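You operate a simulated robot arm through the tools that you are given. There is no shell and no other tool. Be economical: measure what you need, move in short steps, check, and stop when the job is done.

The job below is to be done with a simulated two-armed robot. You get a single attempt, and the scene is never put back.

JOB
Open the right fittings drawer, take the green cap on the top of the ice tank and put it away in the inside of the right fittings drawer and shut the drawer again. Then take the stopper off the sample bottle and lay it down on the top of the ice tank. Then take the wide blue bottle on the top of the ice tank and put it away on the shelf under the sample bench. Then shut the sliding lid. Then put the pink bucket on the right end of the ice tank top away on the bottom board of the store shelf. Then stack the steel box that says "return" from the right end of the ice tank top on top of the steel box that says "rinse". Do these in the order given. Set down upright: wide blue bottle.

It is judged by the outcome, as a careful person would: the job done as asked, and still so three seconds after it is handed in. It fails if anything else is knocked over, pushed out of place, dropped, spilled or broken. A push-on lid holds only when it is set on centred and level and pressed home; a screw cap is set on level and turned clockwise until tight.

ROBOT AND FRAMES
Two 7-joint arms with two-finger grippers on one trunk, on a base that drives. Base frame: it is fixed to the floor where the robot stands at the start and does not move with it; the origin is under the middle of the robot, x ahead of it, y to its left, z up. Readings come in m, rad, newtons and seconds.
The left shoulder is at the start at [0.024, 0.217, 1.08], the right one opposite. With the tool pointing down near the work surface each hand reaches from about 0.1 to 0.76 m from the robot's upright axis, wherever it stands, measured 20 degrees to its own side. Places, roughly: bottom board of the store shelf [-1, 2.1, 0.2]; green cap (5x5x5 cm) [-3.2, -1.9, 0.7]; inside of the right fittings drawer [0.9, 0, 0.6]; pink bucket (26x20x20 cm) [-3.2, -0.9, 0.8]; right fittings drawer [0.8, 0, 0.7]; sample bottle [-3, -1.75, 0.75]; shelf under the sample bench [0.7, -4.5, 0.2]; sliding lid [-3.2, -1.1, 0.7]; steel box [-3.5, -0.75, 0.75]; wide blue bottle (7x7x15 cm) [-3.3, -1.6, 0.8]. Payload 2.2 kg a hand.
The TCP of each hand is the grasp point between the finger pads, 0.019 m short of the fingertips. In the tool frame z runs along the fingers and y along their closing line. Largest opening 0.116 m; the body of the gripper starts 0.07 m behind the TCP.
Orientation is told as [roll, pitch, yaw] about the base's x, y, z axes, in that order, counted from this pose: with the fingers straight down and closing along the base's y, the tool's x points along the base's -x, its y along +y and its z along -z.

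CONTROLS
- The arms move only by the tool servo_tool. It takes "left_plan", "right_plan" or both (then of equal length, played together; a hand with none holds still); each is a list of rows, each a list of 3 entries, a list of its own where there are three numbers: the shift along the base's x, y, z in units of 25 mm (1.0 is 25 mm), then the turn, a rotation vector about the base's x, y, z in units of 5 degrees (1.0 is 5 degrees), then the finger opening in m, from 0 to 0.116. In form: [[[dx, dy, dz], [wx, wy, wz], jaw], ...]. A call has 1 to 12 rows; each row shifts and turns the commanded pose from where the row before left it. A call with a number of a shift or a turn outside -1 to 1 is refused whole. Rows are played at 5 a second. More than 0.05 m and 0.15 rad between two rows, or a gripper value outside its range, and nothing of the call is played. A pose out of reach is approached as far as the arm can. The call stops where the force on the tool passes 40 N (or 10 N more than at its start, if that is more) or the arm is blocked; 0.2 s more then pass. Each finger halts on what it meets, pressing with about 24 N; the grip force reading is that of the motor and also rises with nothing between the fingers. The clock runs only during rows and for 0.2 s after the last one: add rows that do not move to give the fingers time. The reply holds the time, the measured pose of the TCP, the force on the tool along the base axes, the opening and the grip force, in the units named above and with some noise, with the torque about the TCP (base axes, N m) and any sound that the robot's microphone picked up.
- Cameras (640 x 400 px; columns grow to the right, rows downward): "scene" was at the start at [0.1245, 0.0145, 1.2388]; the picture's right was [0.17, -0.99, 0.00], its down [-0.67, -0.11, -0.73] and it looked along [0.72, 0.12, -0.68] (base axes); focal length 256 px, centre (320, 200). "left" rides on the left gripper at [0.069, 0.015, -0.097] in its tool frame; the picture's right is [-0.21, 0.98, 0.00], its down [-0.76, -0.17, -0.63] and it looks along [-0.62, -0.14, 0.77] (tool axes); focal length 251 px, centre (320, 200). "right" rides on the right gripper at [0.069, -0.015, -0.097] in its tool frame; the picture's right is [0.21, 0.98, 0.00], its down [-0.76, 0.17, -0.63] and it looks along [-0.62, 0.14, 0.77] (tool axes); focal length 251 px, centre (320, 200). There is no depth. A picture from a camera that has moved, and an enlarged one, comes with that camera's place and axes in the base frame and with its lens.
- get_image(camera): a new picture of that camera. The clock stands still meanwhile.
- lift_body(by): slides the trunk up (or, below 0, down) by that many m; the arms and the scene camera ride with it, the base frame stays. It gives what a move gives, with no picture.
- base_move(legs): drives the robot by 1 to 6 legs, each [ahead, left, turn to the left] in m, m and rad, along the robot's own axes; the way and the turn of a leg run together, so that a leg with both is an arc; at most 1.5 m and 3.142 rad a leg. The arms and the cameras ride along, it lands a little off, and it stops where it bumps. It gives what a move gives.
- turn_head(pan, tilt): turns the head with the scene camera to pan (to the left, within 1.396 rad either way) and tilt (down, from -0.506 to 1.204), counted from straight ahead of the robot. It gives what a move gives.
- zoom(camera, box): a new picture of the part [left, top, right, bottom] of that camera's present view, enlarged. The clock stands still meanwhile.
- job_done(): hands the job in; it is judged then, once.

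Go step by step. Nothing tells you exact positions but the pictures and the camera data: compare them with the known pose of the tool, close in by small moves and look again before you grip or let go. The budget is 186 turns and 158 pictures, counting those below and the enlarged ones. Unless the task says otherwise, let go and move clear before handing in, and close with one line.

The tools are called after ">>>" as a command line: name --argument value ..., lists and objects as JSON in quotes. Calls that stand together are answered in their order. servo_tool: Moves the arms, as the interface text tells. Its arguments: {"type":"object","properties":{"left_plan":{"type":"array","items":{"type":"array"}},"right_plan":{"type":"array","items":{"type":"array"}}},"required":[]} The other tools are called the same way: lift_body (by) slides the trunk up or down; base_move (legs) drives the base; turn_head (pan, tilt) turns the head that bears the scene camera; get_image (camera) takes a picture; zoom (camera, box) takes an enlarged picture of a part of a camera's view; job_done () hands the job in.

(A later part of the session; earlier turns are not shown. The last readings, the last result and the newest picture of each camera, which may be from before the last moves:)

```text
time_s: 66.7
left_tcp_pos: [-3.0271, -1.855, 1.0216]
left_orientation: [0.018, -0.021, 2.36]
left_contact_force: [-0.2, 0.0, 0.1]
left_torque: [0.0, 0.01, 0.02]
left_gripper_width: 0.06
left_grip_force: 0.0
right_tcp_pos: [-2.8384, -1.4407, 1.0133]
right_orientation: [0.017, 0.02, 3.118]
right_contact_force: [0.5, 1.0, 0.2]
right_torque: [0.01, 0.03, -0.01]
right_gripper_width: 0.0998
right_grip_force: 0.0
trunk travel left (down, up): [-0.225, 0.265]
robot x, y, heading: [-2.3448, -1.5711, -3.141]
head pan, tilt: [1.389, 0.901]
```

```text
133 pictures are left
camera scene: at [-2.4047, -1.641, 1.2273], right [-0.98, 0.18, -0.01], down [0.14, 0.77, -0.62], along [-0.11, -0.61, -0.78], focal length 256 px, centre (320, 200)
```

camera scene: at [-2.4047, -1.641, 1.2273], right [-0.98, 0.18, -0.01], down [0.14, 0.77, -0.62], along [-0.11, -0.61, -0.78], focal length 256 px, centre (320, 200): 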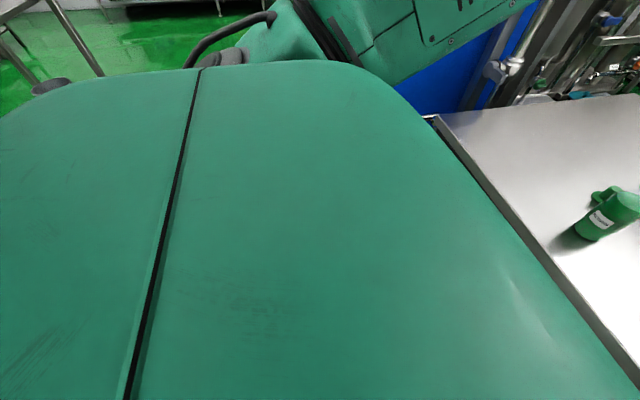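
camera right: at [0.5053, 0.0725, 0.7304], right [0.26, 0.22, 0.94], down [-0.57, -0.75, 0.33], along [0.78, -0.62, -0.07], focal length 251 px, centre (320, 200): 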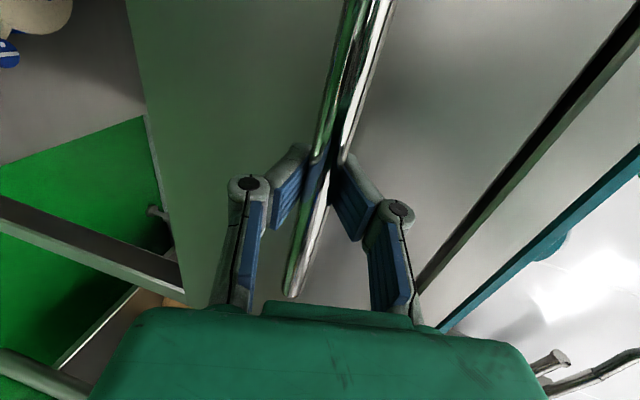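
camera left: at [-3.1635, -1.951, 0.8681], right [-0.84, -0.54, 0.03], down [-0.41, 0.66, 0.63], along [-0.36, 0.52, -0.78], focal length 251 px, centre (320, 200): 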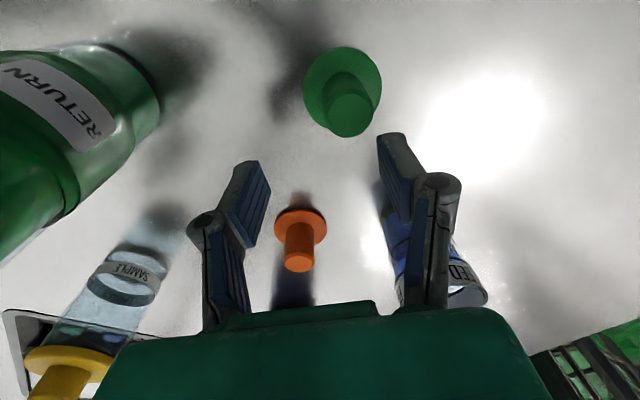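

The sway is now small. I'll move further right, away from the floor box and pipe, then go forward again and check stability.

>>> base_move --legs '[[0, -0.11, 0], [0.2, 0, 0]]'

>>> servo_tool --left_plan '[[[0, 0, 0], [0, 0, 0], 0.06], [[0, 0, 0], [0, 0, 0], 0.06]]'

>>> servo_tool --left_plan '[[[0, 0, 0], [0, 0, 0], 0.06], [[0, 0, 0], [0, 0, 0], 0.06]]'

>>> servo_tool --left_plan '[[[0, 0, 0], [0, 0, 0], 0.06], [[0, 0, 0], [0, 0, 0], 0.06]]'

```text
time_s: 69.0
left_tcp_pos: [-3.2285, -1.7093, 1.0311]
left_orientation: [0.039, -0.003, 2.354]
left_contact_force: [-0.3, 1.5, 1.5]
left_torque: [-0.21, -0.02, 0.01]
left_gripper_width: 0.0602
left_grip_force: 0.0
right_tcp_pos: [-3.0405, -1.2973, 1.0112]
right_orientation: [0.045, 0.021, 3.113]
right_contact_force: [0.5, 2.4, 1.0]
right_torque: [-0.2, 0.02, -0.03]
right_gripper_width: 0.1002
right_grip_force: 0.0
trunk travel left (down, up): [-0.225, 0.265]
robot x, y, heading: [-2.5529, -1.4552, 3.146]
head pan, tilt: [1.389, 0.901]
```

```text
time_s: 69.8
left_tcp_pos: [-3.2231, -1.7016, 1.039]
left_orientation: [0.052, -0.002, 2.352]
left_contact_force: [0.0, 0.9, 0.0]
left_torque: [-0.16, 0.01, 0.01]
left_gripper_width: 0.06
left_grip_force: 0.0
right_tcp_pos: [-3.0335, -1.2912, 1.0137]
right_orientation: [0.054, 0.013, 3.111]
right_contact_force: [0.9, 1.1, 0.5]
right_torque: [-0.14, 0.03, 0.0]
right_gripper_width: 0.1001
right_grip_force: 0.0
trunk travel left (down, up): [-0.225, 0.265]
robot x, y, heading: [-2.5518, -1.454, -3.142]
head pan, tilt: [1.389, 0.901]
stopped in row 2 (left hand): the arm was blocked; the commanded pose is now the measured one
```

```text
time_s: 70.7
left_tcp_pos: [-3.2199, -1.7068, 1.0407]
left_orientation: [0.055, -0.004, 2.358]
left_contact_force: [-0.5, 0.9, 1.0]
left_torque: [-0.13, -0.01, -0.02]
left_gripper_width: 0.0602
left_grip_force: 0.0
right_tcp_pos: [-3.032, -1.295, 1.0146]
right_orientation: [0.055, 0.009, 3.118]
right_contact_force: [0.4, 1.3, -0.7]
right_torque: [-0.15, 0.04, 0.0]
right_gripper_width: 0.1
right_grip_force: 0.2
trunk travel left (down, up): [-0.225, 0.265]
robot x, y, heading: [-2.5518, -1.4582, -3.142]
head pan, tilt: [1.389, 0.901]
stopped in row 2 (left hand): the arm was blocked; the commanded pose is now the measured one
```

```text
time_s: 71.2
left_tcp_pos: [-3.2204, -1.75, 1.0303]
left_orientation: [0.029, -0.023, 2.367]
left_contact_force: [-0.7, -0.8, -0.1]
left_torque: [0.15, 0.02, -0.02]
left_gripper_width: 0.06
left_grip_force: 0.0
right_tcp_pos: [-3.0318, -1.3358, 1.0196]
right_orientation: [0.025, 0.007, 3.125]
right_contact_force: [0.7, -1.1, -0.9]
right_torque: [0.07, 0.0, 0.03]
right_gripper_width: 0.1
right_grip_force: 0.1
trunk travel left (down, up): [-0.225, 0.265]
robot x, y, heading: [-2.5473, -1.4658, -3.143]
head pan, tilt: [1.389, 0.901]
```

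The lean got worse here. I'll back off to about x=-2.2, let it settle, and measure.

>>> base_move --legs '[[-0.35, 0, 0]]'

>>> servo_tool --left_plan '[[[0, 0, 0], [0, 0, 0], 0.06], [[0, 0, 0], [0, 0, 0], 0.06], [[0, 0, 0], [0, 0, 0], 0.06], [[0, 0, 0], [0, 0, 0], 0.06], [[0, 0, 0], [0, 0, 0], 0.06], [[0, 0, 0], [0, 0, 0], 0.06], [[0, 0, 0], [0, 0, 0], 0.06], [[0, 0, 0], [0, 0, 0], 0.06]]'

>>> servo_tool --left_plan '[[[0, 0, 0], [0, 0, 0], 0.06], [[0, 0, 0], [0, 0, 0], 0.06]]'

>>> turn_head --pan 0.0 --tilt 0.8

>>> get_image --camera "scene"

```text
time_s: 73.5
left_tcp_pos: [-2.8683, -1.7336, 1.0339]
left_orientation: [0.037, -0.016, 2.36]
left_contact_force: [0.7, 0.1, -0.1]
left_torque: [0.07, 0.04, -0.01]
left_gripper_width: 0.0601
left_grip_force: 0.0
right_tcp_pos: [-2.6774, -1.3205, 1.0185]
right_orientation: [0.033, 0.009, 3.118]
right_contact_force: [0.1, -0.8, 1.2]
right_torque: [0.05, -0.01, 0.01]
right_gripper_width: 0.1
right_grip_force: 0.1
trunk travel left (down, up): [-0.225, 0.265]
robot x, y, heading: [-2.1968, -1.4639, 3.136]
head pan, tilt: [1.389, 0.901]
```

```text
time_s: 75.3
left_tcp_pos: [-2.8639, -1.7532, 1.0318]
left_orientation: [0.028, -0.026, 2.363]
left_contact_force: [0.8, -1.6, 0.1]
left_torque: [0.09, 0.04, -0.02]
left_gripper_width: 0.06
left_grip_force: 0.1
right_tcp_pos: [-2.6754, -1.3382, 1.0207]
right_orientation: [0.019, 0.003, 3.12]
right_contact_force: [-0.2, -0.3, 0.1]
right_torque: [0.07, -0.01, 0.03]
right_gripper_width: 0.1
right_grip_force: 0.1
trunk travel left (down, up): [-0.225, 0.265]
robot x, y, heading: [-2.1993, -1.4681, 3.137]
head pan, tilt: [1.389, 0.901]
```

```text
time_s: 75.9
left_tcp_pos: [-2.8656, -1.7235, 1.0383]
left_orientation: [0.044, -0.014, 2.358]
left_contact_force: [-0.6, 1.0, 0.7]
left_torque: [-0.07, 0.01, 0.02]
left_gripper_width: 0.06
left_grip_force: 0.0
right_tcp_pos: [-2.6733, -1.3106, 1.0183]
right_orientation: [0.042, 0.007, 3.114]
right_contact_force: [0.1, 1.4, 0.3]
right_torque: [-0.04, 0.0, -0.04]
right_gripper_width: 0.1
right_grip_force: 0.0
trunk travel left (down, up): [-0.225, 0.265]
robot x, y, heading: [-2.1972, -1.4647, 3.138]
head pan, tilt: [1.389, 0.901]
```

```text
time_s: 77.5
left_tcp_pos: [-2.8648, -1.7213, 1.0386]
left_orientation: [0.046, -0.011, 2.357]
left_contact_force: [-0.2, 1.5, -0.4]
left_torque: [-0.08, -0.03, 0.01]
left_gripper_width: 0.0602
left_grip_force: 0.1
right_tcp_pos: [-2.6747, -1.3091, 1.0197]
right_orientation: [0.043, 0.007, 3.116]
right_contact_force: [0.9, -0.2, 0.4]
right_torque: [-0.04, 0.0, 0.03]
right_gripper_width: 0.0999
right_grip_force: 0.0
trunk travel left (down, up): [-0.225, 0.265]
robot x, y, heading: [-2.1952, -1.4631, 3.137]
head pan, tilt: [0.0, 0.799]
```

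```text
132 pictures are left
camera scene: at [-2.3226, -1.4529, 1.2347], right [0.0, 1.0, -0.01], down [0.72, -0.01, -0.69], along [-0.69, 0.0, -0.72], focal length 256 px, centre (320, 200)
```

scene: 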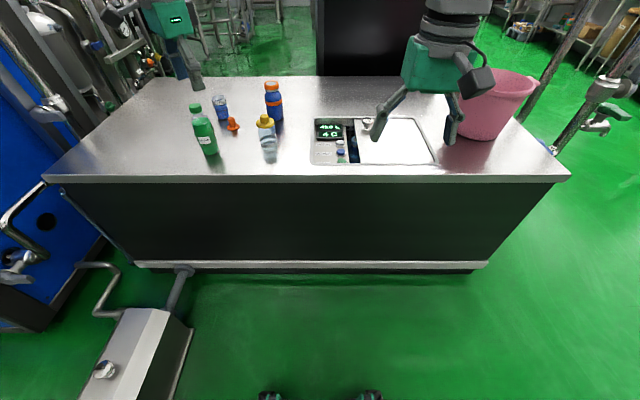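

The base is clearly free here, so the sway belongs to the robot itself and is excited by sideways drives. I'll wait and see how it damps.

>>> servo_tool --left_plan '[[[0, 0, 0], [0, 0, 0], 0.06], [[0, 0, 0], [0, 0, 0], 0.06], [[0, 0, 0], [0, 0, 0], 0.06], [[0, 0, 0], [0, 0, 0], 0.06], [[0, 0, 0], [0, 0, 0], 0.06], [[0, 0, 0], [0, 0, 0], 0.06], [[0, 0, 0], [0, 0, 0], 0.06], [[0, 0, 0], [0, 0, 0], 0.06], [[0, 0, 0], [0, 0, 0], 0.06], [[0, 0, 0], [0, 0, 0], 0.06], [[0, 0, 0], [0, 0, 0], 0.06], [[0, 0, 0], [0, 0, 0], 0.06]]'

>>> servo_tool --right_plan '[[[0, 0, 0], [0, 0, 0], 0.06], [[0, 0, 0], [0, 0, 0], 0.06]]'

>>> servo_tool --right_plan '[[[0, 0, 0], [0, 0, 0], 0.06], [[0, 0, 0], [0, 0, 0], 0.06], [[0, 0, 0], [0, 0, 0], 0.06]]'

>>> servo_tool --right_plan '[[[0, 0, 0], [0, 0, 0], 0.06]]'

```text
time_s: 80.1
left_tcp_pos: [-2.866, -1.7279, 1.0382]
left_orientation: [0.042, -0.015, 2.358]
left_contact_force: [0.1, -0.1, 0.7]
left_torque: [-0.06, -0.01, -0.01]
left_gripper_width: 0.06
left_grip_force: 0.0
right_tcp_pos: [-2.6743, -1.3145, 1.0184]
right_orientation: [0.039, 0.006, 3.113]
right_contact_force: [-0.9, 0.5, -0.1]
right_torque: [-0.04, -0.02, -0.01]
right_gripper_width: 0.1003
right_grip_force: 0.0
trunk travel left (down, up): [-0.225, 0.265]
robot x, y, heading: [-2.1973, -1.4639, 3.138]
head pan, tilt: [0.0, 0.799]
```

```text
time_s: 80.7
left_tcp_pos: [-2.865, -1.7365, 1.0362]
left_orientation: [0.037, -0.018, 2.359]
left_contact_force: [0.1, 0.7, 0.1]
left_torque: [-0.03, -0.01, 0.01]
left_gripper_width: 0.06
left_grip_force: 0.1
right_tcp_pos: [-2.6741, -1.323, 1.0201]
right_orientation: [0.033, 0.005, 3.118]
right_contact_force: [-0.5, -0.2, -0.3]
right_torque: [0.03, -0.04, 0.04]
right_gripper_width: 0.0601
right_grip_force: 0.0
trunk travel left (down, up): [-0.225, 0.265]
robot x, y, heading: [-2.1983, -1.4649, 3.138]
head pan, tilt: [0.0, 0.799]
```

```text
time_s: 81.5
left_tcp_pos: [-2.8662, -1.7373, 1.0351]
left_orientation: [0.036, -0.019, 2.361]
left_contact_force: [-0.3, -0.4, -0.3]
left_torque: [0.0, 0.03, 0.02]
left_gripper_width: 0.06
left_grip_force: 0.2
right_tcp_pos: [-2.674, -1.3237, 1.0199]
right_orientation: [0.029, 0.004, 3.116]
right_contact_force: [0.5, 0.1, 0.6]
right_torque: [-0.02, 0.0, 0.01]
right_gripper_width: 0.0599
right_grip_force: 0.0
trunk travel left (down, up): [-0.225, 0.265]
robot x, y, heading: [-2.1981, -1.4658, 3.143]
head pan, tilt: [0.0, 0.799]
```

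```text
time_s: 81.9
left_tcp_pos: [-2.865, -1.7324, 1.0357]
left_orientation: [0.037, -0.018, 2.359]
left_contact_force: [-0.3, 0.4, 0.5]
left_torque: [0.02, 0.02, -0.02]
left_gripper_width: 0.06
left_grip_force: 0.0
right_tcp_pos: [-2.674, -1.3188, 1.02]
right_orientation: [0.031, 0.005, 3.118]
right_contact_force: [0.3, -0.5, 0.0]
right_torque: [-0.03, 0.0, 0.01]
right_gripper_width: 0.0598
right_grip_force: 0.1
trunk travel left (down, up): [-0.225, 0.265]
robot x, y, heading: [-2.1986, -1.4651, 3.142]
head pan, tilt: [0.0, 0.799]
```

It damps over several seconds, so I will wait after each drive. I'll drive to the cap spot in one diagonal leg and settle.

>>> base_move --legs '[[0.33, 0.14, 0]]'

>>> servo_tool --left_plan '[[[0, 0, 0], [0, 0, 0], 0.06], [[0, 0, 0], [0, 0, 0], 0.06], [[0, 0, 0], [0, 0, 0], 0.06], [[0, 0, 0], [0, 0, 0], 0.06], [[0, 0, 0], [0, 0, 0], 0.06], [[0, 0, 0], [0, 0, 0], 0.06], [[0, 0, 0], [0, 0, 0], 0.06], [[0, 0, 0], [0, 0, 0], 0.06], [[0, 0, 0], [0, 0, 0], 0.06], [[0, 0, 0], [0, 0, 0], 0.06], [[0, 0, 0], [0, 0, 0], 0.06], [[0, 0, 0], [0, 0, 0], 0.06]]'

>>> servo_tool --left_plan '[[[0, 0, 0], [0, 0, 0], 0.06], [[0, 0, 0], [0, 0, 0], 0.06], [[0, 0, 0], [0, 0, 0], 0.06], [[0, 0, 0], [0, 0, 0], 0.06], [[0, 0, 0], [0, 0, 0], 0.06], [[0, 0, 0], [0, 0, 0], 0.06], [[0, 0, 0], [0, 0, 0], 0.06], [[0, 0, 0], [0, 0, 0], 0.06], [[0, 0, 0], [0, 0, 0], 0.06]]'

>>> servo_tool --left_plan '[[[0, 0, 0], [0, 0, 0], 0.06], [[0, 0, 0], [0, 0, 0], 0.06]]'

```text
time_s: 84.2
left_tcp_pos: [-3.1975, -1.8683, 1.0361]
left_orientation: [0.038, -0.018, 2.354]
left_contact_force: [-0.1, 0.0, -0.1]
left_torque: [-0.05, 0.01, 0.0]
left_gripper_width: 0.0603
left_grip_force: 0.1
right_tcp_pos: [-3.0042, -1.4561, 1.0206]
right_orientation: [0.035, 0.007, 3.111]
right_contact_force: [0.4, -0.5, -0.1]
right_torque: [0.03, -0.01, -0.03]
right_gripper_width: 0.0599
right_grip_force: 0.1
trunk travel left (down, up): [-0.225, 0.265]
robot x, y, heading: [-2.531, -1.6049, 3.136]
head pan, tilt: [0.0, 0.799]
```

```text
time_s: 86.8
left_tcp_pos: [-3.1935, -1.8718, 1.0375]
left_orientation: [0.038, -0.023, 2.355]
left_contact_force: [0.2, 0.4, 0.2]
left_torque: [0.01, -0.05, -0.04]
left_gripper_width: 0.0598
left_grip_force: 0.0
right_tcp_pos: [-2.9998, -1.4594, 1.0215]
right_orientation: [0.031, 0.001, 3.112]
right_contact_force: [0.9, 0.6, -0.6]
right_torque: [0.02, 0.02, 0.02]
right_gripper_width: 0.0601
right_grip_force: 0.0
trunk travel left (down, up): [-0.225, 0.265]
robot x, y, heading: [-2.5244, -1.6058, 3.136]
head pan, tilt: [0.0, 0.799]
```

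```text
time_s: 88.8
left_tcp_pos: [-3.1924, -1.8712, 1.0371]
left_orientation: [0.04, -0.02, 2.353]
left_contact_force: [-0.2, 0.0, -0.2]
left_torque: [0.0, -0.02, 0.0]
left_gripper_width: 0.0601
left_grip_force: 0.1
right_tcp_pos: [-3.0007, -1.459, 1.0212]
right_orientation: [0.032, 0.002, 3.112]
right_contact_force: [-1.3, -0.9, 0.3]
right_torque: [-0.01, 0.0, 0.03]
right_gripper_width: 0.06
right_grip_force: 0.0
trunk travel left (down, up): [-0.225, 0.265]
robot x, y, heading: [-2.5269, -1.6072, 3.133]
head pan, tilt: [0.0, 0.799]
```

```text
time_s: 89.4
left_tcp_pos: [-3.1949, -1.8722, 1.0378]
left_orientation: [0.037, -0.022, 2.356]
left_contact_force: [-1.1, -1.0, 0.7]
left_torque: [-0.02, -0.01, 0.02]
left_gripper_width: 0.0602
left_grip_force: 0.1
right_tcp_pos: [-3.0007, -1.4586, 1.0213]
right_orientation: [0.03, 0.004, 3.111]
right_contact_force: [0.7, -0.4, -0.3]
right_torque: [0.01, 0.01, 0.0]
right_gripper_width: 0.0602
right_grip_force: 0.1
trunk travel left (down, up): [-0.225, 0.265]
robot x, y, heading: [-2.5286, -1.6058, 3.133]
head pan, tilt: [0.0, 0.799]
```

It's stable now. I'll level the left hand, centre over the cap and go down partway.

>>> servo_tool --left_plan '[[[-0.1, -0.5, 0], [0.06, -0.24, 0], 0.06], [[-0.15, -0.7, 0], [0.07, -0.24, 0], 0.06], [[-0.15, -0.7, -0.4], [0, 0, 0], 0.06], [[0, 0, -0.8], [0, 0, 0], 0.06], [[0, 0, -1], [0, 0, 0], 0.06], [[0, 0, -1], [0, 0, 0], 0.06], [[0, 0, -1], [0, 0, 0], 0.06], [[0, 0, -1], [0, 0, 0], 0.06], [[0, 0, -1], [0, 0, 0], 0.06], [[0, 0, -1], [0, 0, 0], 0.06], [[0, 0, -1], [0, 0, 0], 0.06], [[0, 0, -0.5], [0, 0, 0], 0.06]]'

>>> servo_tool --left_plan '[[[0, 0, -0.5], [0, 0, 0], 0.06], [[0, 0, -0.5], [0, 0, 0], 0.06], [[0, 0, 0], [0, 0, 0], 0.06], [[0, 0, 0], [0, 0, 0], 0.06], [[0, 0, 0], [0, 0, 0], 0.06]]'

>>> get_image --camera "left"

```text
time_s: 92.0
left_tcp_pos: [-3.2038, -1.9205, 0.8198]
left_orientation: [0.002, 0.001, 2.356]
left_contact_force: [0.3, 0.0, -0.3]
left_torque: [0.0, -0.01, -0.02]
left_gripper_width: 0.0597
left_grip_force: 0.2
right_tcp_pos: [-3.0004, -1.4593, 1.0209]
right_orientation: [0.031, 0.005, 3.111]
right_contact_force: [0.3, 0.5, -0.2]
right_torque: [-0.01, 0.02, -0.01]
right_gripper_width: 0.0601
right_grip_force: 0.1
trunk travel left (down, up): [-0.225, 0.265]
robot x, y, heading: [-2.527, -1.607, 3.138]
head pan, tilt: [0.0, 0.799]
```

```text
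time_s: 93.2
left_tcp_pos: [-3.2045, -1.9182, 0.7955]
left_orientation: [0.001, -0.001, 2.355]
left_contact_force: [0.5, 0.0, 0.0]
left_torque: [0.0, 0.01, 0.02]
left_gripper_width: 0.0597
left_grip_force: 0.1
right_tcp_pos: [-3.0009, -1.4604, 1.0212]
right_orientation: [0.032, 0.001, 3.111]
right_contact_force: [0.2, -0.3, 0.4]
right_torque: [0.01, 0.03, 0.0]
right_gripper_width: 0.0599
right_grip_force: 0.1
trunk travel left (down, up): [-0.225, 0.265]
robot x, y, heading: [-2.5273, -1.6053, 3.137]
head pan, tilt: [0.0, 0.799]
```

```text
131 pictures are left
camera left: at [-3.1662, -1.9793, 0.8919], right [-0.84, -0.54, 0.0], down [-0.42, 0.65, 0.63], along [-0.34, 0.53, -0.77], focal length 251 px, centre (320, 200)
```

left: 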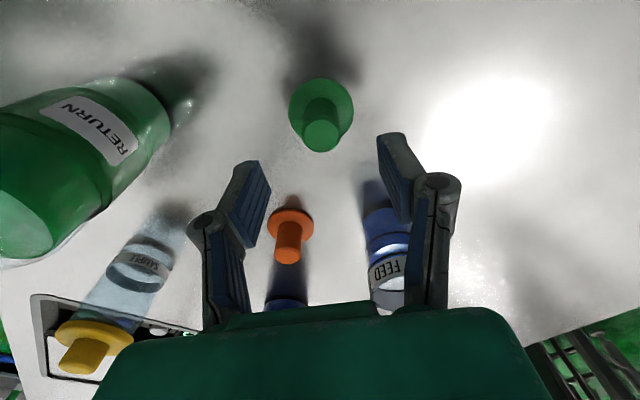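

The cap centre is within a few mm of the TCP, so I'll go down and grip the knob.

>>> servo_tool --left_plan '[[[-0.1, 0.05, -0.8], [0, 0, 0], 0.06], [[0, 0, -0.9], [0, 0, 0], 0.06], [[0, 0, -0.9], [0, 0, 0], 0.06], [[0, 0, -0.6], [0, 0, 0], 0.06], [[0, 0, 0], [0, 0, 0], 0.06]]'

>>> get_image --camera "left"

```text
time_s: 94.4
left_tcp_pos: [-3.2061, -1.9165, 0.7188]
left_orientation: [0.006, -0.003, 2.353]
left_contact_force: [1.8, 0.6, 14.0]
left_torque: [0.07, -0.1, -0.1]
left_gripper_width: 0.0593
left_grip_force: 0.0
right_tcp_pos: [-2.9981, -1.4589, 1.0225]
right_orientation: [0.035, 0.001, 3.112]
right_contact_force: [-1.0, -0.4, -0.2]
right_torque: [-0.03, -0.01, 0.0]
right_gripper_width: 0.0601
right_grip_force: 0.1
trunk travel left (down, up): [-0.225, 0.265]
robot x, y, heading: [-2.5304, -1.6051, 3.135]
head pan, tilt: [0.0, 0.799]
```

```text
130 pictures are left
camera left: at [-3.1675, -1.9768, 0.8153], right [-0.84, -0.54, 0.01], down [-0.41, 0.65, 0.63], along [-0.34, 0.53, -0.77], focal length 251 px, centre (320, 200)
```

left: 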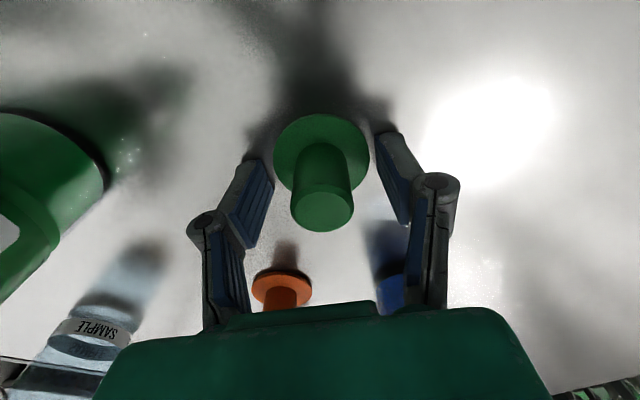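

The fingertips touch the tank top at z≈0.70. I'll raise 18 mm, close on the knob, and lift.

>>> servo_tool --left_plan '[[[0, 0, 0.5], [0, 0, 0], 0.06], [[0, 0, 0.2], [0, 0, 0], 0.04], [[0, 0, 0], [0, 0, 0], 0.01], [[0, 0, 0], [0, 0, 0], 0.0], [[0, 0, 0], [0, 0, 0], 0.0]]'

>>> get_image --camera "left"

```text
time_s: 95.6
left_tcp_pos: [-3.2073, -1.9167, 0.7327]
left_orientation: [0.003, 0.0, 2.356]
left_contact_force: [-0.5, -0.6, -0.7]
left_torque: [-0.02, -0.01, 0.03]
left_gripper_width: 0.0256
left_grip_force: 24.0
right_tcp_pos: [-3.0006, -1.4599, 1.0221]
right_orientation: [0.032, 0.003, 3.112]
right_contact_force: [0.6, 0.3, 0.8]
right_torque: [-0.02, -0.01, -0.01]
right_gripper_width: 0.06
right_grip_force: 0.1
trunk travel left (down, up): [-0.225, 0.265]
robot x, y, heading: [-2.5253, -1.6026, 3.138]
head pan, tilt: [0.0, 0.799]
```

```text
129 pictures are left
camera left: at [-3.1683, -1.9775, 0.8296], right [-0.84, -0.54, 0.0], down [-0.42, 0.65, 0.63], along [-0.34, 0.53, -0.77], focal length 251 px, centre (320, 200)
```

left: 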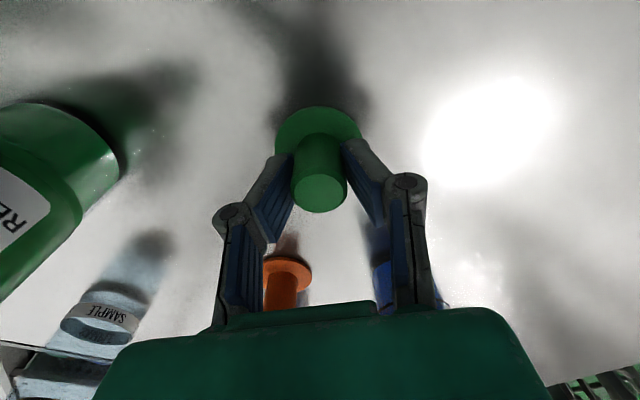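

The cap is gripped. I'll lift it well clear, then drive back to the drawer.

>>> servo_tool --left_plan '[[[0, 0, 0.5], [0, 0, 0], 0.0], [[0, 0, 1], [0, 0, 0], 0.0], [[0, 0, 1], [0, 0, 0], 0.0], [[0, 0, 1], [0, 0, 0], 0.0], [[0, 0, 1], [0, 0, 0], 0.0], [[0, 0, 1], [0, 0, 0], 0.0], [[0, 0, 1], [0, 0, 0], 0.0], [[0, 0, 1], [0, 0, 0], 0.0], [[0, 0, 1], [0, 0, 0], 0.0], [[0, 0, 1], [0, 0, 0], 0.0], [[0, 0, 1], [0, 0, 0], 0.0], [[0, 0, 0.5], [0, 0, 0], 0.0]]'

>>> base_move --legs '[[-1.0, 0, 0], [0, 0, 3.141], [0.5, 1.5, 0], [0.72, 0, 0]]'

>>> turn_head --pan 0.1 --tilt 0.75

>>> get_image --camera "scene"

```text
time_s: 98.2
left_tcp_pos: [-3.2058, -1.9182, 1.0081]
left_orientation: [0.003, -0.001, 2.355]
left_contact_force: [-0.1, -0.1, -0.1]
left_torque: [-0.01, -0.01, -0.04]
left_gripper_width: 0.0256
left_grip_force: 23.5
right_tcp_pos: [-3.0, -1.459, 1.0214]
right_orientation: [0.031, 0.004, 3.111]
right_contact_force: [0.1, 0.0, 0.5]
right_torque: [0.01, 0.03, -0.02]
right_gripper_width: 0.0599
right_grip_force: 0.0
trunk travel left (down, up): [-0.225, 0.265]
robot x, y, heading: [-2.5298, -1.6048, 3.13]
head pan, tilt: [0.0, 0.799]
```

```text
refused: leg 3 is longer than a leg can be; nothing moved
```

```text
time_s: 98.8
left_tcp_pos: [-3.2057, -1.9181, 1.0083]
left_orientation: [0.002, 0.001, 2.355]
left_contact_force: [0.6, 0.3, -1.7]
left_torque: [0.0, -0.01, 0.02]
left_gripper_width: 0.0256
left_grip_force: 24.4
right_tcp_pos: [-3.0014, -1.4602, 1.0207]
right_orientation: [0.032, 0.003, 3.111]
right_contact_force: [-0.1, -0.1, 0.7]
right_torque: [0.02, -0.03, -0.01]
right_gripper_width: 0.06
right_grip_force: 0.0
trunk travel left (down, up): [-0.225, 0.265]
robot x, y, heading: [-2.5235, -1.6066, 3.135]
head pan, tilt: [0.099, 0.75]
```

```text
128 pictures are left
camera scene: at [-2.6549, -1.6134, 1.2386], right [-0.09, 1.0, 0.0], down [0.68, 0.06, -0.73], along [-0.72, -0.07, -0.69], focal length 256 px, centre (320, 200)
```

scene: 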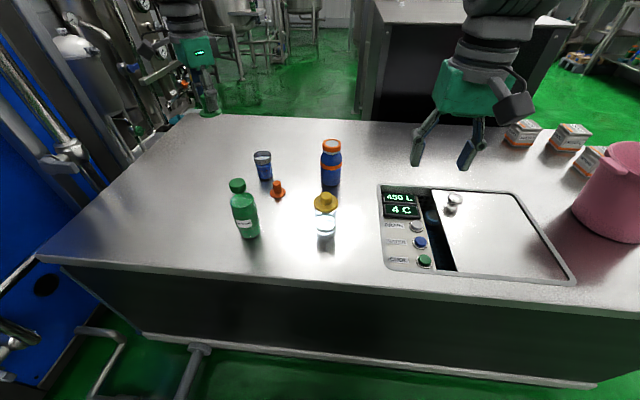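

The cap is held. One leg was too long, so I'll split it and resend.

>>> base_move --legs '[[-1.0, 0, 0], [0, 0, 3.141], [0, 1.48, 0], [1.22, 0, 0]]'

>>> servo_tool --left_plan '[[[0, 0, 0], [0, 0, 0], 0.0], [[0, 0, 0], [0, 0, 0], 0.0], [[0, 0, 0], [0, 0, 0], 0.0], [[0, 0, 0], [0, 0, 0], 0.0], [[0, 0, 0], [0, 0, 0], 0.0], [[0, 0, 0], [0, 0, 0], 0.0], [[0, 0, 0], [0, 0, 0], 0.0], [[0, 0, 0], [0, 0, 0], 0.0], [[0, 0, 0], [0, 0, 0], 0.0], [[0, 0, 0], [0, 0, 0], 0.0], [[0, 0, 0], [0, 0, 0], 0.0], [[0, 0, 0], [0, 0, 0], 0.0]]'

>>> get_image --camera "scene"

```text
time_s: 124.2
left_tcp_pos: [0.3037, 0.2943, 1.0069]
left_orientation: [0.003, 0.001, -0.727]
left_contact_force: [-0.1, 0.3, 0.0]
left_torque: [0.02, 0.03, -0.02]
left_gripper_width: 0.0249
left_grip_force: 23.9
right_tcp_pos: [0.1248, -0.1762, 1.0212]
right_orientation: [0.032, 0.004, 0.03]
right_contact_force: [0.4, 0.1, 0.1]
right_torque: [-0.02, -0.01, -0.03]
right_gripper_width: 0.06
right_grip_force: 0.0
trunk travel left (down, up): [-0.225, 0.265]
robot x, y, heading: [-0.3577, -0.059, 0.052]
head pan, tilt: [0.099, 0.75]
```

```text
time_s: 126.8
left_tcp_pos: [0.3007, 0.2936, 1.01]
left_orientation: [0.003, -0.002, -0.729]
left_contact_force: [-0.1, 0.7, -0.9]
left_torque: [-0.03, -0.01, -0.01]
left_gripper_width: 0.0252
left_grip_force: 23.6
right_tcp_pos: [0.1227, -0.1775, 1.0232]
right_orientation: [0.031, -0.003, 0.03]
right_contact_force: [-0.2, -0.1, 0.1]
right_torque: [0.05, -0.03, -0.02]
right_gripper_width: 0.06
right_grip_force: 0.0
trunk travel left (down, up): [-0.225, 0.265]
robot x, y, heading: [-0.3564, -0.0599, 0.051]
head pan, tilt: [0.099, 0.75]
```

```text
127 pictures are left
camera scene: at [-0.2302, -0.0428, 1.2387], right [0.15, -0.99, 0.0], down [-0.68, -0.1, -0.73], along [0.72, 0.11, -0.69], focal length 256 px, centre (320, 200)
```

scene: 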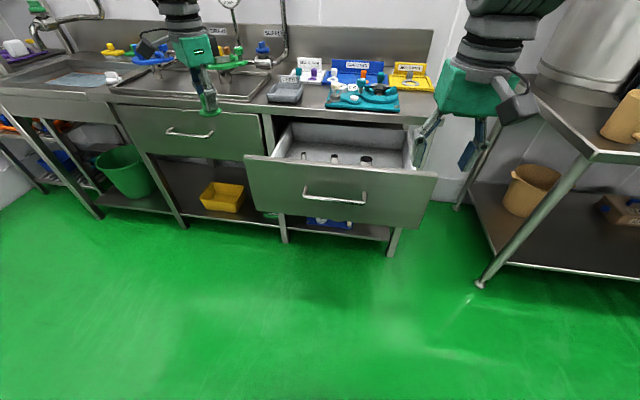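

The drawer is open with free space near the front. I'll drive in a bit and then lower the cap at around (0.49, 0.10).

>>> base_move --legs '[[0.2, 0, -0.05]]'

>>> servo_tool --left_plan '[[[0, 0, 0], [0, 0, 0], 0.0], [[0, 0, 0], [0, 0, 0], 0.0], [[0, 0, 0], [0, 0, 0], 0.0], [[0, 0, 0], [0, 0, 0], 0.0], [[0, 0, 0], [0, 0, 0], 0.0], [[0, 0, 0], [0, 0, 0], 0.0], [[0, 0, 0], [0, 0, 0], 0.0], [[0, 0, 0], [0, 0, 0], 0.0]]'

>>> get_image --camera "left"

>>> get_image --camera "scene"

```text
time_s: 128.4
left_tcp_pos: [0.5215, 0.2668, 1.009]
left_orientation: [0.004, -0.001, -0.778]
left_contact_force: [0.5, 0.6, -0.3]
left_torque: [-0.02, 0.02, 0.02]
left_gripper_width: 0.0248
left_grip_force: 23.8
right_tcp_pos: [0.319, -0.1949, 1.0221]
right_orientation: [0.031, 0.0, -0.022]
right_contact_force: [0.1, -0.3, -0.9]
right_torque: [0.01, -0.01, -0.03]
right_gripper_width: 0.0601
right_grip_force: 0.1
trunk travel left (down, up): [-0.225, 0.265]
robot x, y, heading: [-0.1544, -0.0548, 0.006]
head pan, tilt: [0.099, 0.75]
```

```text
time_s: 130.2
left_tcp_pos: [0.5175, 0.2655, 1.0132]
left_orientation: [0.007, -0.004, -0.775]
left_contact_force: [-0.6, -0.1, -0.9]
left_torque: [-0.02, 0.01, -0.03]
left_gripper_width: 0.0251
left_grip_force: 24.1
right_tcp_pos: [0.3151, -0.1946, 1.0245]
right_orientation: [0.031, -0.004, -0.023]
right_contact_force: [0.6, -0.3, 0.6]
right_torque: [0.01, 0.0, 0.03]
right_gripper_width: 0.0603
right_grip_force: 0.1
trunk travel left (down, up): [-0.225, 0.265]
robot x, y, heading: [-0.1561, -0.0517, -0.002]
head pan, tilt: [0.099, 0.75]
```

```text
126 pictures are left
camera left: at [0.4786, 0.3249, 1.1083], right [0.84, 0.55, 0.01], down [0.42, -0.65, 0.63], along [0.35, -0.53, -0.77], focal length 251 px, centre (320, 200)
```

left: 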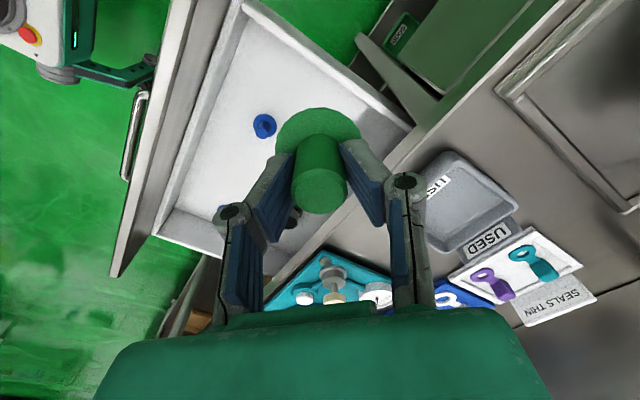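

```text
125 pictures are left
camera scene: at [-0.027, -0.0436, 1.2387], right [0.1, -0.99, 0.0], down [-0.68, -0.07, -0.73], along [0.72, 0.07, -0.69], focal length 256 px, centre (320, 200)
```

scene: 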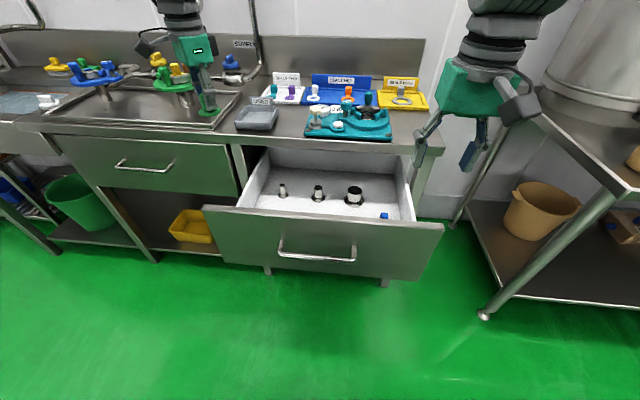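

There are extra blue items in the drawer, at about (0.50, 0.095) and (0.53, -0.18). I'll place the cap at about (0.53, 0.185), between them and the left wall, so I'll unyaw the hand and move over that spot.

>>> servo_tool --left_plan '[[[0.05, -0.3, 0], [0, 0, 0.98], 0.0], [[0.05, -0.3, 0], [0, 0, 0.98], 0.0], [[0.05, -0.4, 0], [0, 0, 0.98], 0.0], [[0.05, -0.4, 0], [0, 0, 0.98], 0.0], [[0.05, -0.4, 0], [0, 0, 0.98], 0.0], [[0.05, -0.4, 0], [0, 0, 0.98], 0.0], [[0.05, -0.4, -0.5], [0, 0, 0.98], 0.0], [[0.05, -0.4, -1], [0, 0, 0.98], 0.0], [[0.05, -0.2, -1], [0, 0, 0.98], 0.0], [[0, 0, -1], [0, 0, 0], 0.0], [[0, 0, -0.5], [0, 0, 0], 0.0], [[0, 0, 0], [0, 0, 0], 0.0]]'

>>> servo_tool --left_plan '[[[0, 0, 0], [0, 0, 0], 0.0], [[0, 0, 0], [0, 0, 0], 0.0], [[0, 0, 0], [0, 0, 0], 0.0], [[0, 0, 0], [0, 0, 0], 0.0]]'

>>> get_image --camera "left"

>>> get_image --camera "scene"

```text
time_s: 132.8
left_tcp_pos: [0.5297, 0.1854, 0.9107]
left_orientation: [0.005, -0.003, -0.008]
left_contact_force: [0.8, 0.9, -1.0]
left_torque: [0.02, 0.0, -0.01]
left_gripper_width: 0.025
left_grip_force: 24.4
right_tcp_pos: [0.3141, -0.1952, 1.0242]
right_orientation: [0.033, -0.003, -0.021]
right_contact_force: [0.0, -0.1, 0.3]
right_torque: [0.0, -0.01, 0.01]
right_gripper_width: 0.0598
right_grip_force: 0.0
trunk travel left (down, up): [-0.225, 0.265]
robot x, y, heading: [-0.1531, -0.0542, 0.003]
head pan, tilt: [0.099, 0.75]
```

```text
time_s: 133.8
left_tcp_pos: [0.5291, 0.1849, 0.9119]
left_orientation: [0.005, -0.002, -0.007]
left_contact_force: [0.1, 0.3, -0.2]
left_torque: [-0.02, -0.02, -0.02]
left_gripper_width: 0.0247
left_grip_force: 24.0
right_tcp_pos: [0.3154, -0.1947, 1.0243]
right_orientation: [0.034, -0.003, -0.021]
right_contact_force: [0.5, 0.1, -0.2]
right_torque: [-0.03, 0.01, -0.01]
right_gripper_width: 0.0601
right_grip_force: 0.0
trunk travel left (down, up): [-0.225, 0.265]
robot x, y, heading: [-0.1576, -0.0515, 0.001]
head pan, tilt: [0.099, 0.75]
```

```text
124 pictures are left
camera left: at [0.46, 0.2, 1.0074], right [0.22, 0.97, 0.01], down [0.75, -0.18, 0.63], along [0.62, -0.13, -0.77], focal length 251 px, centre (320, 200)
```

left: 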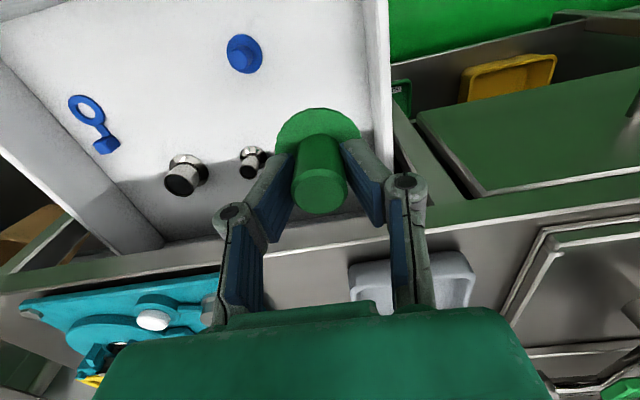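

```text
123 pictures are left
camera scene: at [-0.0268, -0.0443, 1.2387], right [0.1, -0.99, 0.0], down [-0.68, -0.07, -0.73], along [0.72, 0.07, -0.69], focal length 256 px, centre (320, 200)
```

scene: 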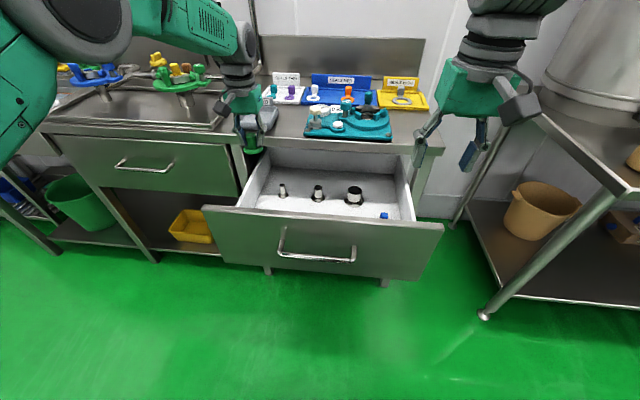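

The free spot is confirmed: the nearest item is at about (0.615, 0.143). I'll lower into the drawer.

>>> servo_tool --left_plan '[[[-0.2, 0, -0.5], [0, 0, 0], 0.0], [[-0.2, 0, -1], [0, 0, 0], 0.0], [[0, 0, -1], [0, 0, 0], 0.0], [[0, 0, -1], [0, 0, 0], 0.0], [[0, 0, -1], [0, 0, 0], 0.0], [[0, 0, -1], [0, 0, 0], 0.0], [[0, 0, -1], [0, 0, 0], 0.0], [[0, 0, -1], [0, 0, 0], 0.0], [[0, 0, -0.5], [0, 0, 0], 0.0], [[0, 0, 0], [0, 0, 0], 0.0]]'

>>> get_image --camera "left"

>>> zoom --camera "scene" --box '[180, 80, 420, 230]'

```text
time_s: 136.0
left_tcp_pos: [0.5178, 0.1903, 0.7107]
left_orientation: [0.005, -0.002, -0.007]
left_contact_force: [0.0, 1.0, -0.8]
left_torque: [0.0, 0.01, -0.02]
left_gripper_width: 0.0251
left_grip_force: 23.8
right_tcp_pos: [0.3155, -0.1951, 1.0234]
right_orientation: [0.032, -0.005, -0.022]
right_contact_force: [0.2, 0.1, 1.0]
right_torque: [-0.03, 0.02, -0.03]
right_gripper_width: 0.06
right_grip_force: 0.2
trunk travel left (down, up): [-0.225, 0.265]
robot x, y, heading: [-0.1532, -0.0555, 0.001]
head pan, tilt: [0.099, 0.75]
```

```text
122 pictures are left
camera left: at [0.4492, 0.2032, 0.8075], right [0.22, 0.97, 0.01], down [0.75, -0.18, 0.63], along [0.62, -0.13, -0.77], focal length 251 px, centre (320, 200)
```

left: 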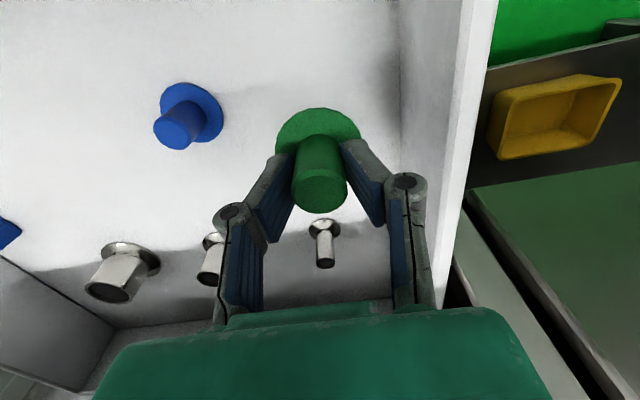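

```text
2.67 times, centred on (300, 155) of scene
camera zoom: at [-0.0267, -0.0442, 1.2387], right [0.1, -0.99, 0.0], down [-0.68, -0.07, -0.73], along [0.72, 0.07, -0.69], focal length 683 px, centre (373, 320)
```

zoom: 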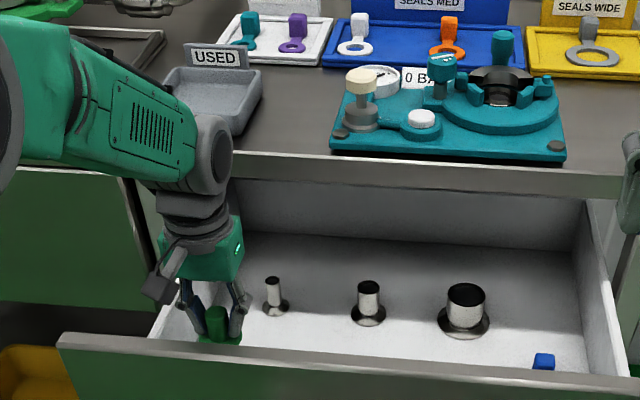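

I'll continue down to contact.

>>> servo_tool --left_plan '[[[0, 0, -0.5], [0, 0, 0], 0.0], [[0, 0, -0.5], [0, 0, 0], 0.0], [[0, 0, -0.2], [0, 0, 0], 0.0], [[0, 0, 0], [0, 0, 0], 0.0]]'

>>> get_image --camera "left"

```text
time_s: 137.0
left_tcp_pos: [0.5189, 0.1869, 0.6824]
left_orientation: [0.006, -0.002, -0.008]
left_contact_force: [0.8, 0.4, -0.6]
left_torque: [-0.02, 0.04, -0.01]
left_gripper_width: 0.0249
left_grip_force: 23.6
right_tcp_pos: [0.3147, -0.1957, 1.024]
right_orientation: [0.034, -0.004, -0.021]
right_contact_force: [-0.2, 0.4, -0.4]
right_torque: [-0.02, 0.01, 0.02]
right_gripper_width: 0.0601
right_grip_force: 0.1
trunk travel left (down, up): [-0.225, 0.265]
robot x, y, heading: [-0.1525, -0.0563, 0.004]
head pan, tilt: [0.099, 0.75]
```

```text
120 pictures are left
camera left: at [0.4491, 0.2016, 0.7783], right [0.22, 0.97, 0.01], down [0.75, -0.18, 0.63], along [0.62, -0.13, -0.77], focal length 251 px, centre (320, 200)
```

left: 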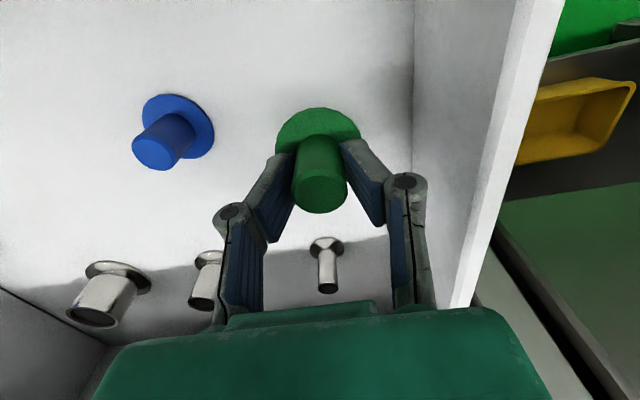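

>>> servo_tool --left_plan '[[[0, 0, -0.2], [0, 0, 0], 0.0], [[0, 0, -0.2], [0, 0, 0], 0.0], [[0, 0, 0], [0, 0, 0], 0.0]]'

>>> servo_tool --left_plan '[[[0, 0, -0.2], [0, 0, 0], 0.0], [[0, 0, 0], [0, 0, 0], 0.0]]'

>>> get_image --camera "left"

```text
time_s: 137.8
left_tcp_pos: [0.5181, 0.1869, 0.6721]
left_orientation: [0.006, -0.002, -0.008]
left_contact_force: [0.2, 0.4, -0.1]
left_torque: [0.0, 0.0, 0.0]
left_gripper_width: 0.025
left_grip_force: 24.3
right_tcp_pos: [0.3152, -0.195, 1.0246]
right_orientation: [0.034, -0.003, -0.022]
right_contact_force: [0.2, 0.4, 0.0]
right_torque: [0.0, -0.04, 0.02]
right_gripper_width: 0.06
right_grip_force: 0.1
trunk travel left (down, up): [-0.225, 0.265]
robot x, y, heading: [-0.1558, -0.0557, -0.003]
head pan, tilt: [0.099, 0.75]
```

```text
time_s: 138.4
left_tcp_pos: [0.5188, 0.1846, 0.6669]
left_orientation: [0.007, 0.0, -0.008]
left_contact_force: [-0.7, -0.5, -0.7]
left_torque: [0.0, 0.01, -0.01]
left_gripper_width: 0.0249
left_grip_force: 23.9
right_tcp_pos: [0.3147, -0.1948, 1.0243]
right_orientation: [0.033, -0.004, -0.021]
right_contact_force: [0.6, 0.3, -0.2]
right_torque: [0.02, 0.01, 0.01]
right_gripper_width: 0.0599
right_grip_force: 0.1
trunk travel left (down, up): [-0.225, 0.265]
robot x, y, heading: [-0.1524, -0.0558, 0.005]
head pan, tilt: [0.099, 0.75]
```

```text
119 pictures are left
camera left: at [0.4491, 0.1996, 0.763], right [0.22, 0.97, 0.01], down [0.75, -0.18, 0.63], along [0.62, -0.13, -0.77], focal length 251 px, centre (320, 200)
```

left: 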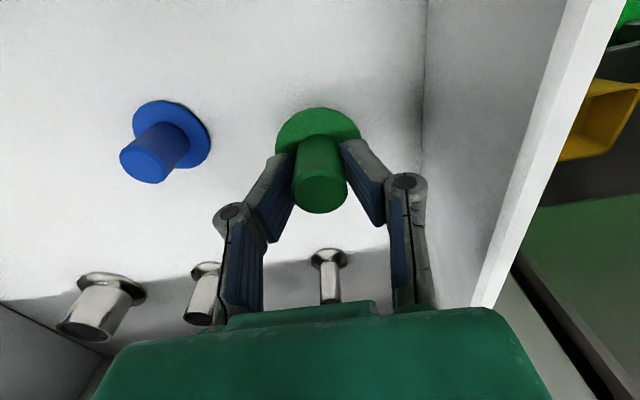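

>>> servo_tool --left_plan '[[[0, 0, -0.2], [0, 0, 0], 0.0], [[0, 0, 0], [0, 0, 0], 0.0]]'

>>> servo_tool --left_plan '[[[0, 0, -0.2], [0, 0, 0], 0.0], [[0, 0, 0], [0, 0, 0], 0.0]]'

>>> servo_tool --left_plan '[[[0, 0, -0.15], [0, 0, 0], 0.0], [[0, 0, 0], [0, 0, 0], 0.0]]'

```text
time_s: 139.0
left_tcp_pos: [0.5181, 0.1852, 0.6618]
left_orientation: [0.007, -0.001, -0.007]
left_contact_force: [-0.8, -0.3, -0.8]
left_torque: [-0.03, -0.01, 0.01]
left_gripper_width: 0.0251
left_grip_force: 24.0
right_tcp_pos: [0.3161, -0.1961, 1.0246]
right_orientation: [0.034, -0.004, -0.021]
right_contact_force: [-0.8, 0.5, -0.2]
right_torque: [-0.03, 0.0, -0.02]
right_gripper_width: 0.0599
right_grip_force: 0.0
trunk travel left (down, up): [-0.225, 0.265]
robot x, y, heading: [-0.1547, -0.0549, 0.003]
head pan, tilt: [0.099, 0.75]
```

```text
time_s: 139.6
left_tcp_pos: [0.5173, 0.1849, 0.6563]
left_orientation: [0.007, -0.002, -0.006]
left_contact_force: [-0.2, -0.5, -0.6]
left_torque: [-0.02, 0.01, 0.01]
left_gripper_width: 0.025
left_grip_force: 23.7
right_tcp_pos: [0.3151, -0.1963, 1.0243]
right_orientation: [0.033, -0.004, -0.021]
right_contact_force: [0.2, 0.1, -0.2]
right_torque: [0.0, -0.01, -0.02]
right_gripper_width: 0.0601
right_grip_force: 0.0
trunk travel left (down, up): [-0.225, 0.265]
robot x, y, heading: [-0.1519, -0.0538, 0.0]
head pan, tilt: [0.099, 0.75]
```

```text
time_s: 140.2
left_tcp_pos: [0.5191, 0.185, 0.6535]
left_orientation: [0.008, -0.002, -0.008]
left_contact_force: [0.7, 0.7, -1.0]
left_torque: [0.0, -0.02, -0.03]
left_gripper_width: 0.0249
left_grip_force: 23.5
right_tcp_pos: [0.3155, -0.195, 1.0247]
right_orientation: [0.032, -0.005, -0.02]
right_contact_force: [-0.4, 0.7, 0.8]
right_torque: [-0.03, 0.0, -0.05]
right_gripper_width: 0.0601
right_grip_force: 0.1
trunk travel left (down, up): [-0.225, 0.265]
robot x, y, heading: [-0.1526, -0.0545, -0.0]
head pan, tilt: [0.099, 0.75]
```

>>> servo_tool --left_plan '[[[0, 0, -0.15], [0, 0, 0], 0.0], [[0, 0, 0], [0, 0, 0], 0.0]]'

>>> servo_tool --left_plan '[[[0, 0, -0.15], [0, 0, 0], 0.0], [[0, 0, 0], [0, 0, 0], 0.0]]'

>>> get_image --camera "left"

```text
time_s: 140.8
left_tcp_pos: [0.5197, 0.1849, 0.6497]
left_orientation: [0.007, -0.002, -0.007]
left_contact_force: [-0.5, -0.4, -0.8]
left_torque: [0.01, 0.01, 0.0]
left_gripper_width: 0.025
left_grip_force: 24.3
right_tcp_pos: [0.3157, -0.1948, 1.0242]
right_orientation: [0.034, -0.003, -0.021]
right_contact_force: [0.3, 0.1, 0.0]
right_torque: [-0.01, 0.01, 0.01]
right_gripper_width: 0.0602
right_grip_force: 0.0
trunk travel left (down, up): [-0.225, 0.265]
robot x, y, heading: [-0.1491, -0.0572, 0.003]
head pan, tilt: [0.099, 0.75]
```

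```text
time_s: 141.4
left_tcp_pos: [0.5188, 0.1864, 0.6452]
left_orientation: [0.008, -0.001, -0.006]
left_contact_force: [0.6, -0.2, -0.2]
left_torque: [0.03, 0.0, 0.01]
left_gripper_width: 0.0251
left_grip_force: 23.7
right_tcp_pos: [0.3159, -0.1956, 1.0237]
right_orientation: [0.034, -0.003, -0.02]
right_contact_force: [0.6, 0.3, 0.0]
right_torque: [0.03, -0.02, 0.0]
right_gripper_width: 0.0599
right_grip_force: 0.1
trunk travel left (down, up): [-0.225, 0.265]
robot x, y, heading: [-0.1528, -0.0541, 0.006]
head pan, tilt: [0.099, 0.75]
```

```text
118 pictures are left
camera left: at [0.4506, 0.2002, 0.7414], right [0.22, 0.97, 0.01], down [0.75, -0.18, 0.63], along [0.62, -0.13, -0.77], focal length 251 px, centre (320, 200)
```

left: 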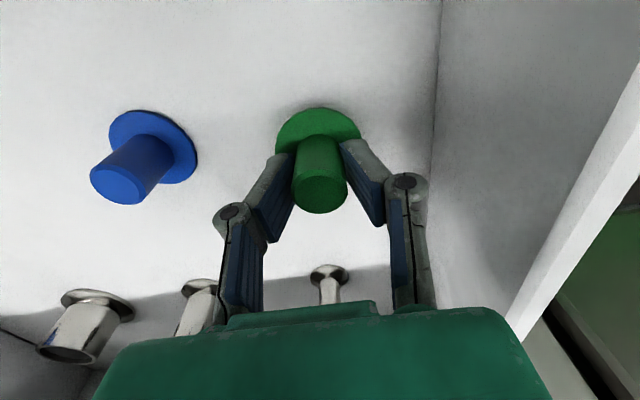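

>>> servo_tool --left_plan '[[[0, 0, -0.2], [0, 0, 0], 0.0], [[0, 0, 0], [0, 0, 0], 0.0]]'

>>> servo_tool --left_plan '[[[0, 0, -0.15], [0, 0, 0], 0.0], [[0, 0, 0], [0, 0, 0], 0.0]]'

>>> servo_tool --left_plan '[[[0, 0, -0.15], [0, 0, 0], 0.0], [[0, 0, 0], [0, 0, 0], 0.0]]'

>>> get_image --camera "left"

```text
time_s: 142.0
left_tcp_pos: [0.5194, 0.1861, 0.6407]
left_orientation: [0.008, -0.002, -0.006]
left_contact_force: [-0.6, 0.1, -0.8]
left_torque: [0.0, 0.01, 0.0]
left_gripper_width: 0.0248
left_grip_force: 24.2
right_tcp_pos: [0.3135, -0.196, 1.0246]
right_orientation: [0.032, -0.002, -0.021]
right_contact_force: [-0.6, -0.2, -0.3]
right_torque: [0.01, -0.02, 0.0]
right_gripper_width: 0.0601
right_grip_force: 0.0
trunk travel left (down, up): [-0.225, 0.265]
robot x, y, heading: [-0.1507, -0.0489, -0.001]
head pan, tilt: [0.099, 0.75]
```

```text
time_s: 142.6
left_tcp_pos: [0.5204, 0.1857, 0.636]
left_orientation: [0.007, -0.002, -0.007]
left_contact_force: [-0.4, -0.2, -0.3]
left_torque: [-0.02, -0.01, 0.0]
left_gripper_width: 0.025
left_grip_force: 24.0
right_tcp_pos: [0.3149, -0.1951, 1.0232]
right_orientation: [0.032, -0.004, -0.02]
right_contact_force: [0.3, 0.3, -0.6]
right_torque: [-0.03, -0.03, -0.02]
right_gripper_width: 0.0601
right_grip_force: 0.1
trunk travel left (down, up): [-0.225, 0.265]
robot x, y, heading: [-0.155, -0.0507, 0.001]
head pan, tilt: [0.099, 0.75]
```

```text
time_s: 143.2
left_tcp_pos: [0.5196, 0.1872, 0.6304]
left_orientation: [0.008, -0.002, -0.007]
left_contact_force: [0.5, 0.4, -0.7]
left_torque: [-0.01, 0.04, -0.01]
left_gripper_width: 0.0248
left_grip_force: 24.1
right_tcp_pos: [0.3154, -0.1959, 1.0221]
right_orientation: [0.032, -0.005, -0.019]
right_contact_force: [-0.7, 0.2, 0.7]
right_torque: [0.01, 0.03, -0.02]
right_gripper_width: 0.0601
right_grip_force: 0.0
trunk travel left (down, up): [-0.225, 0.265]
robot x, y, heading: [-0.153, -0.049, 0.006]
head pan, tilt: [0.099, 0.75]
```

```text
117 pictures are left
camera left: at [0.4503, 0.2009, 0.7286], right [0.22, 0.97, 0.01], down [0.75, -0.18, 0.63], along [0.62, -0.13, -0.77], focal length 251 px, centre (320, 200)
```

left: 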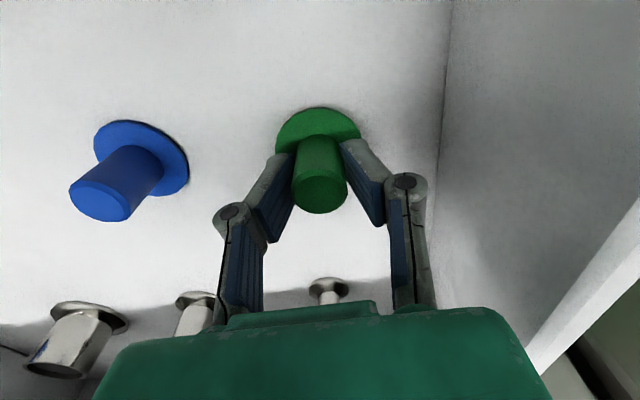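

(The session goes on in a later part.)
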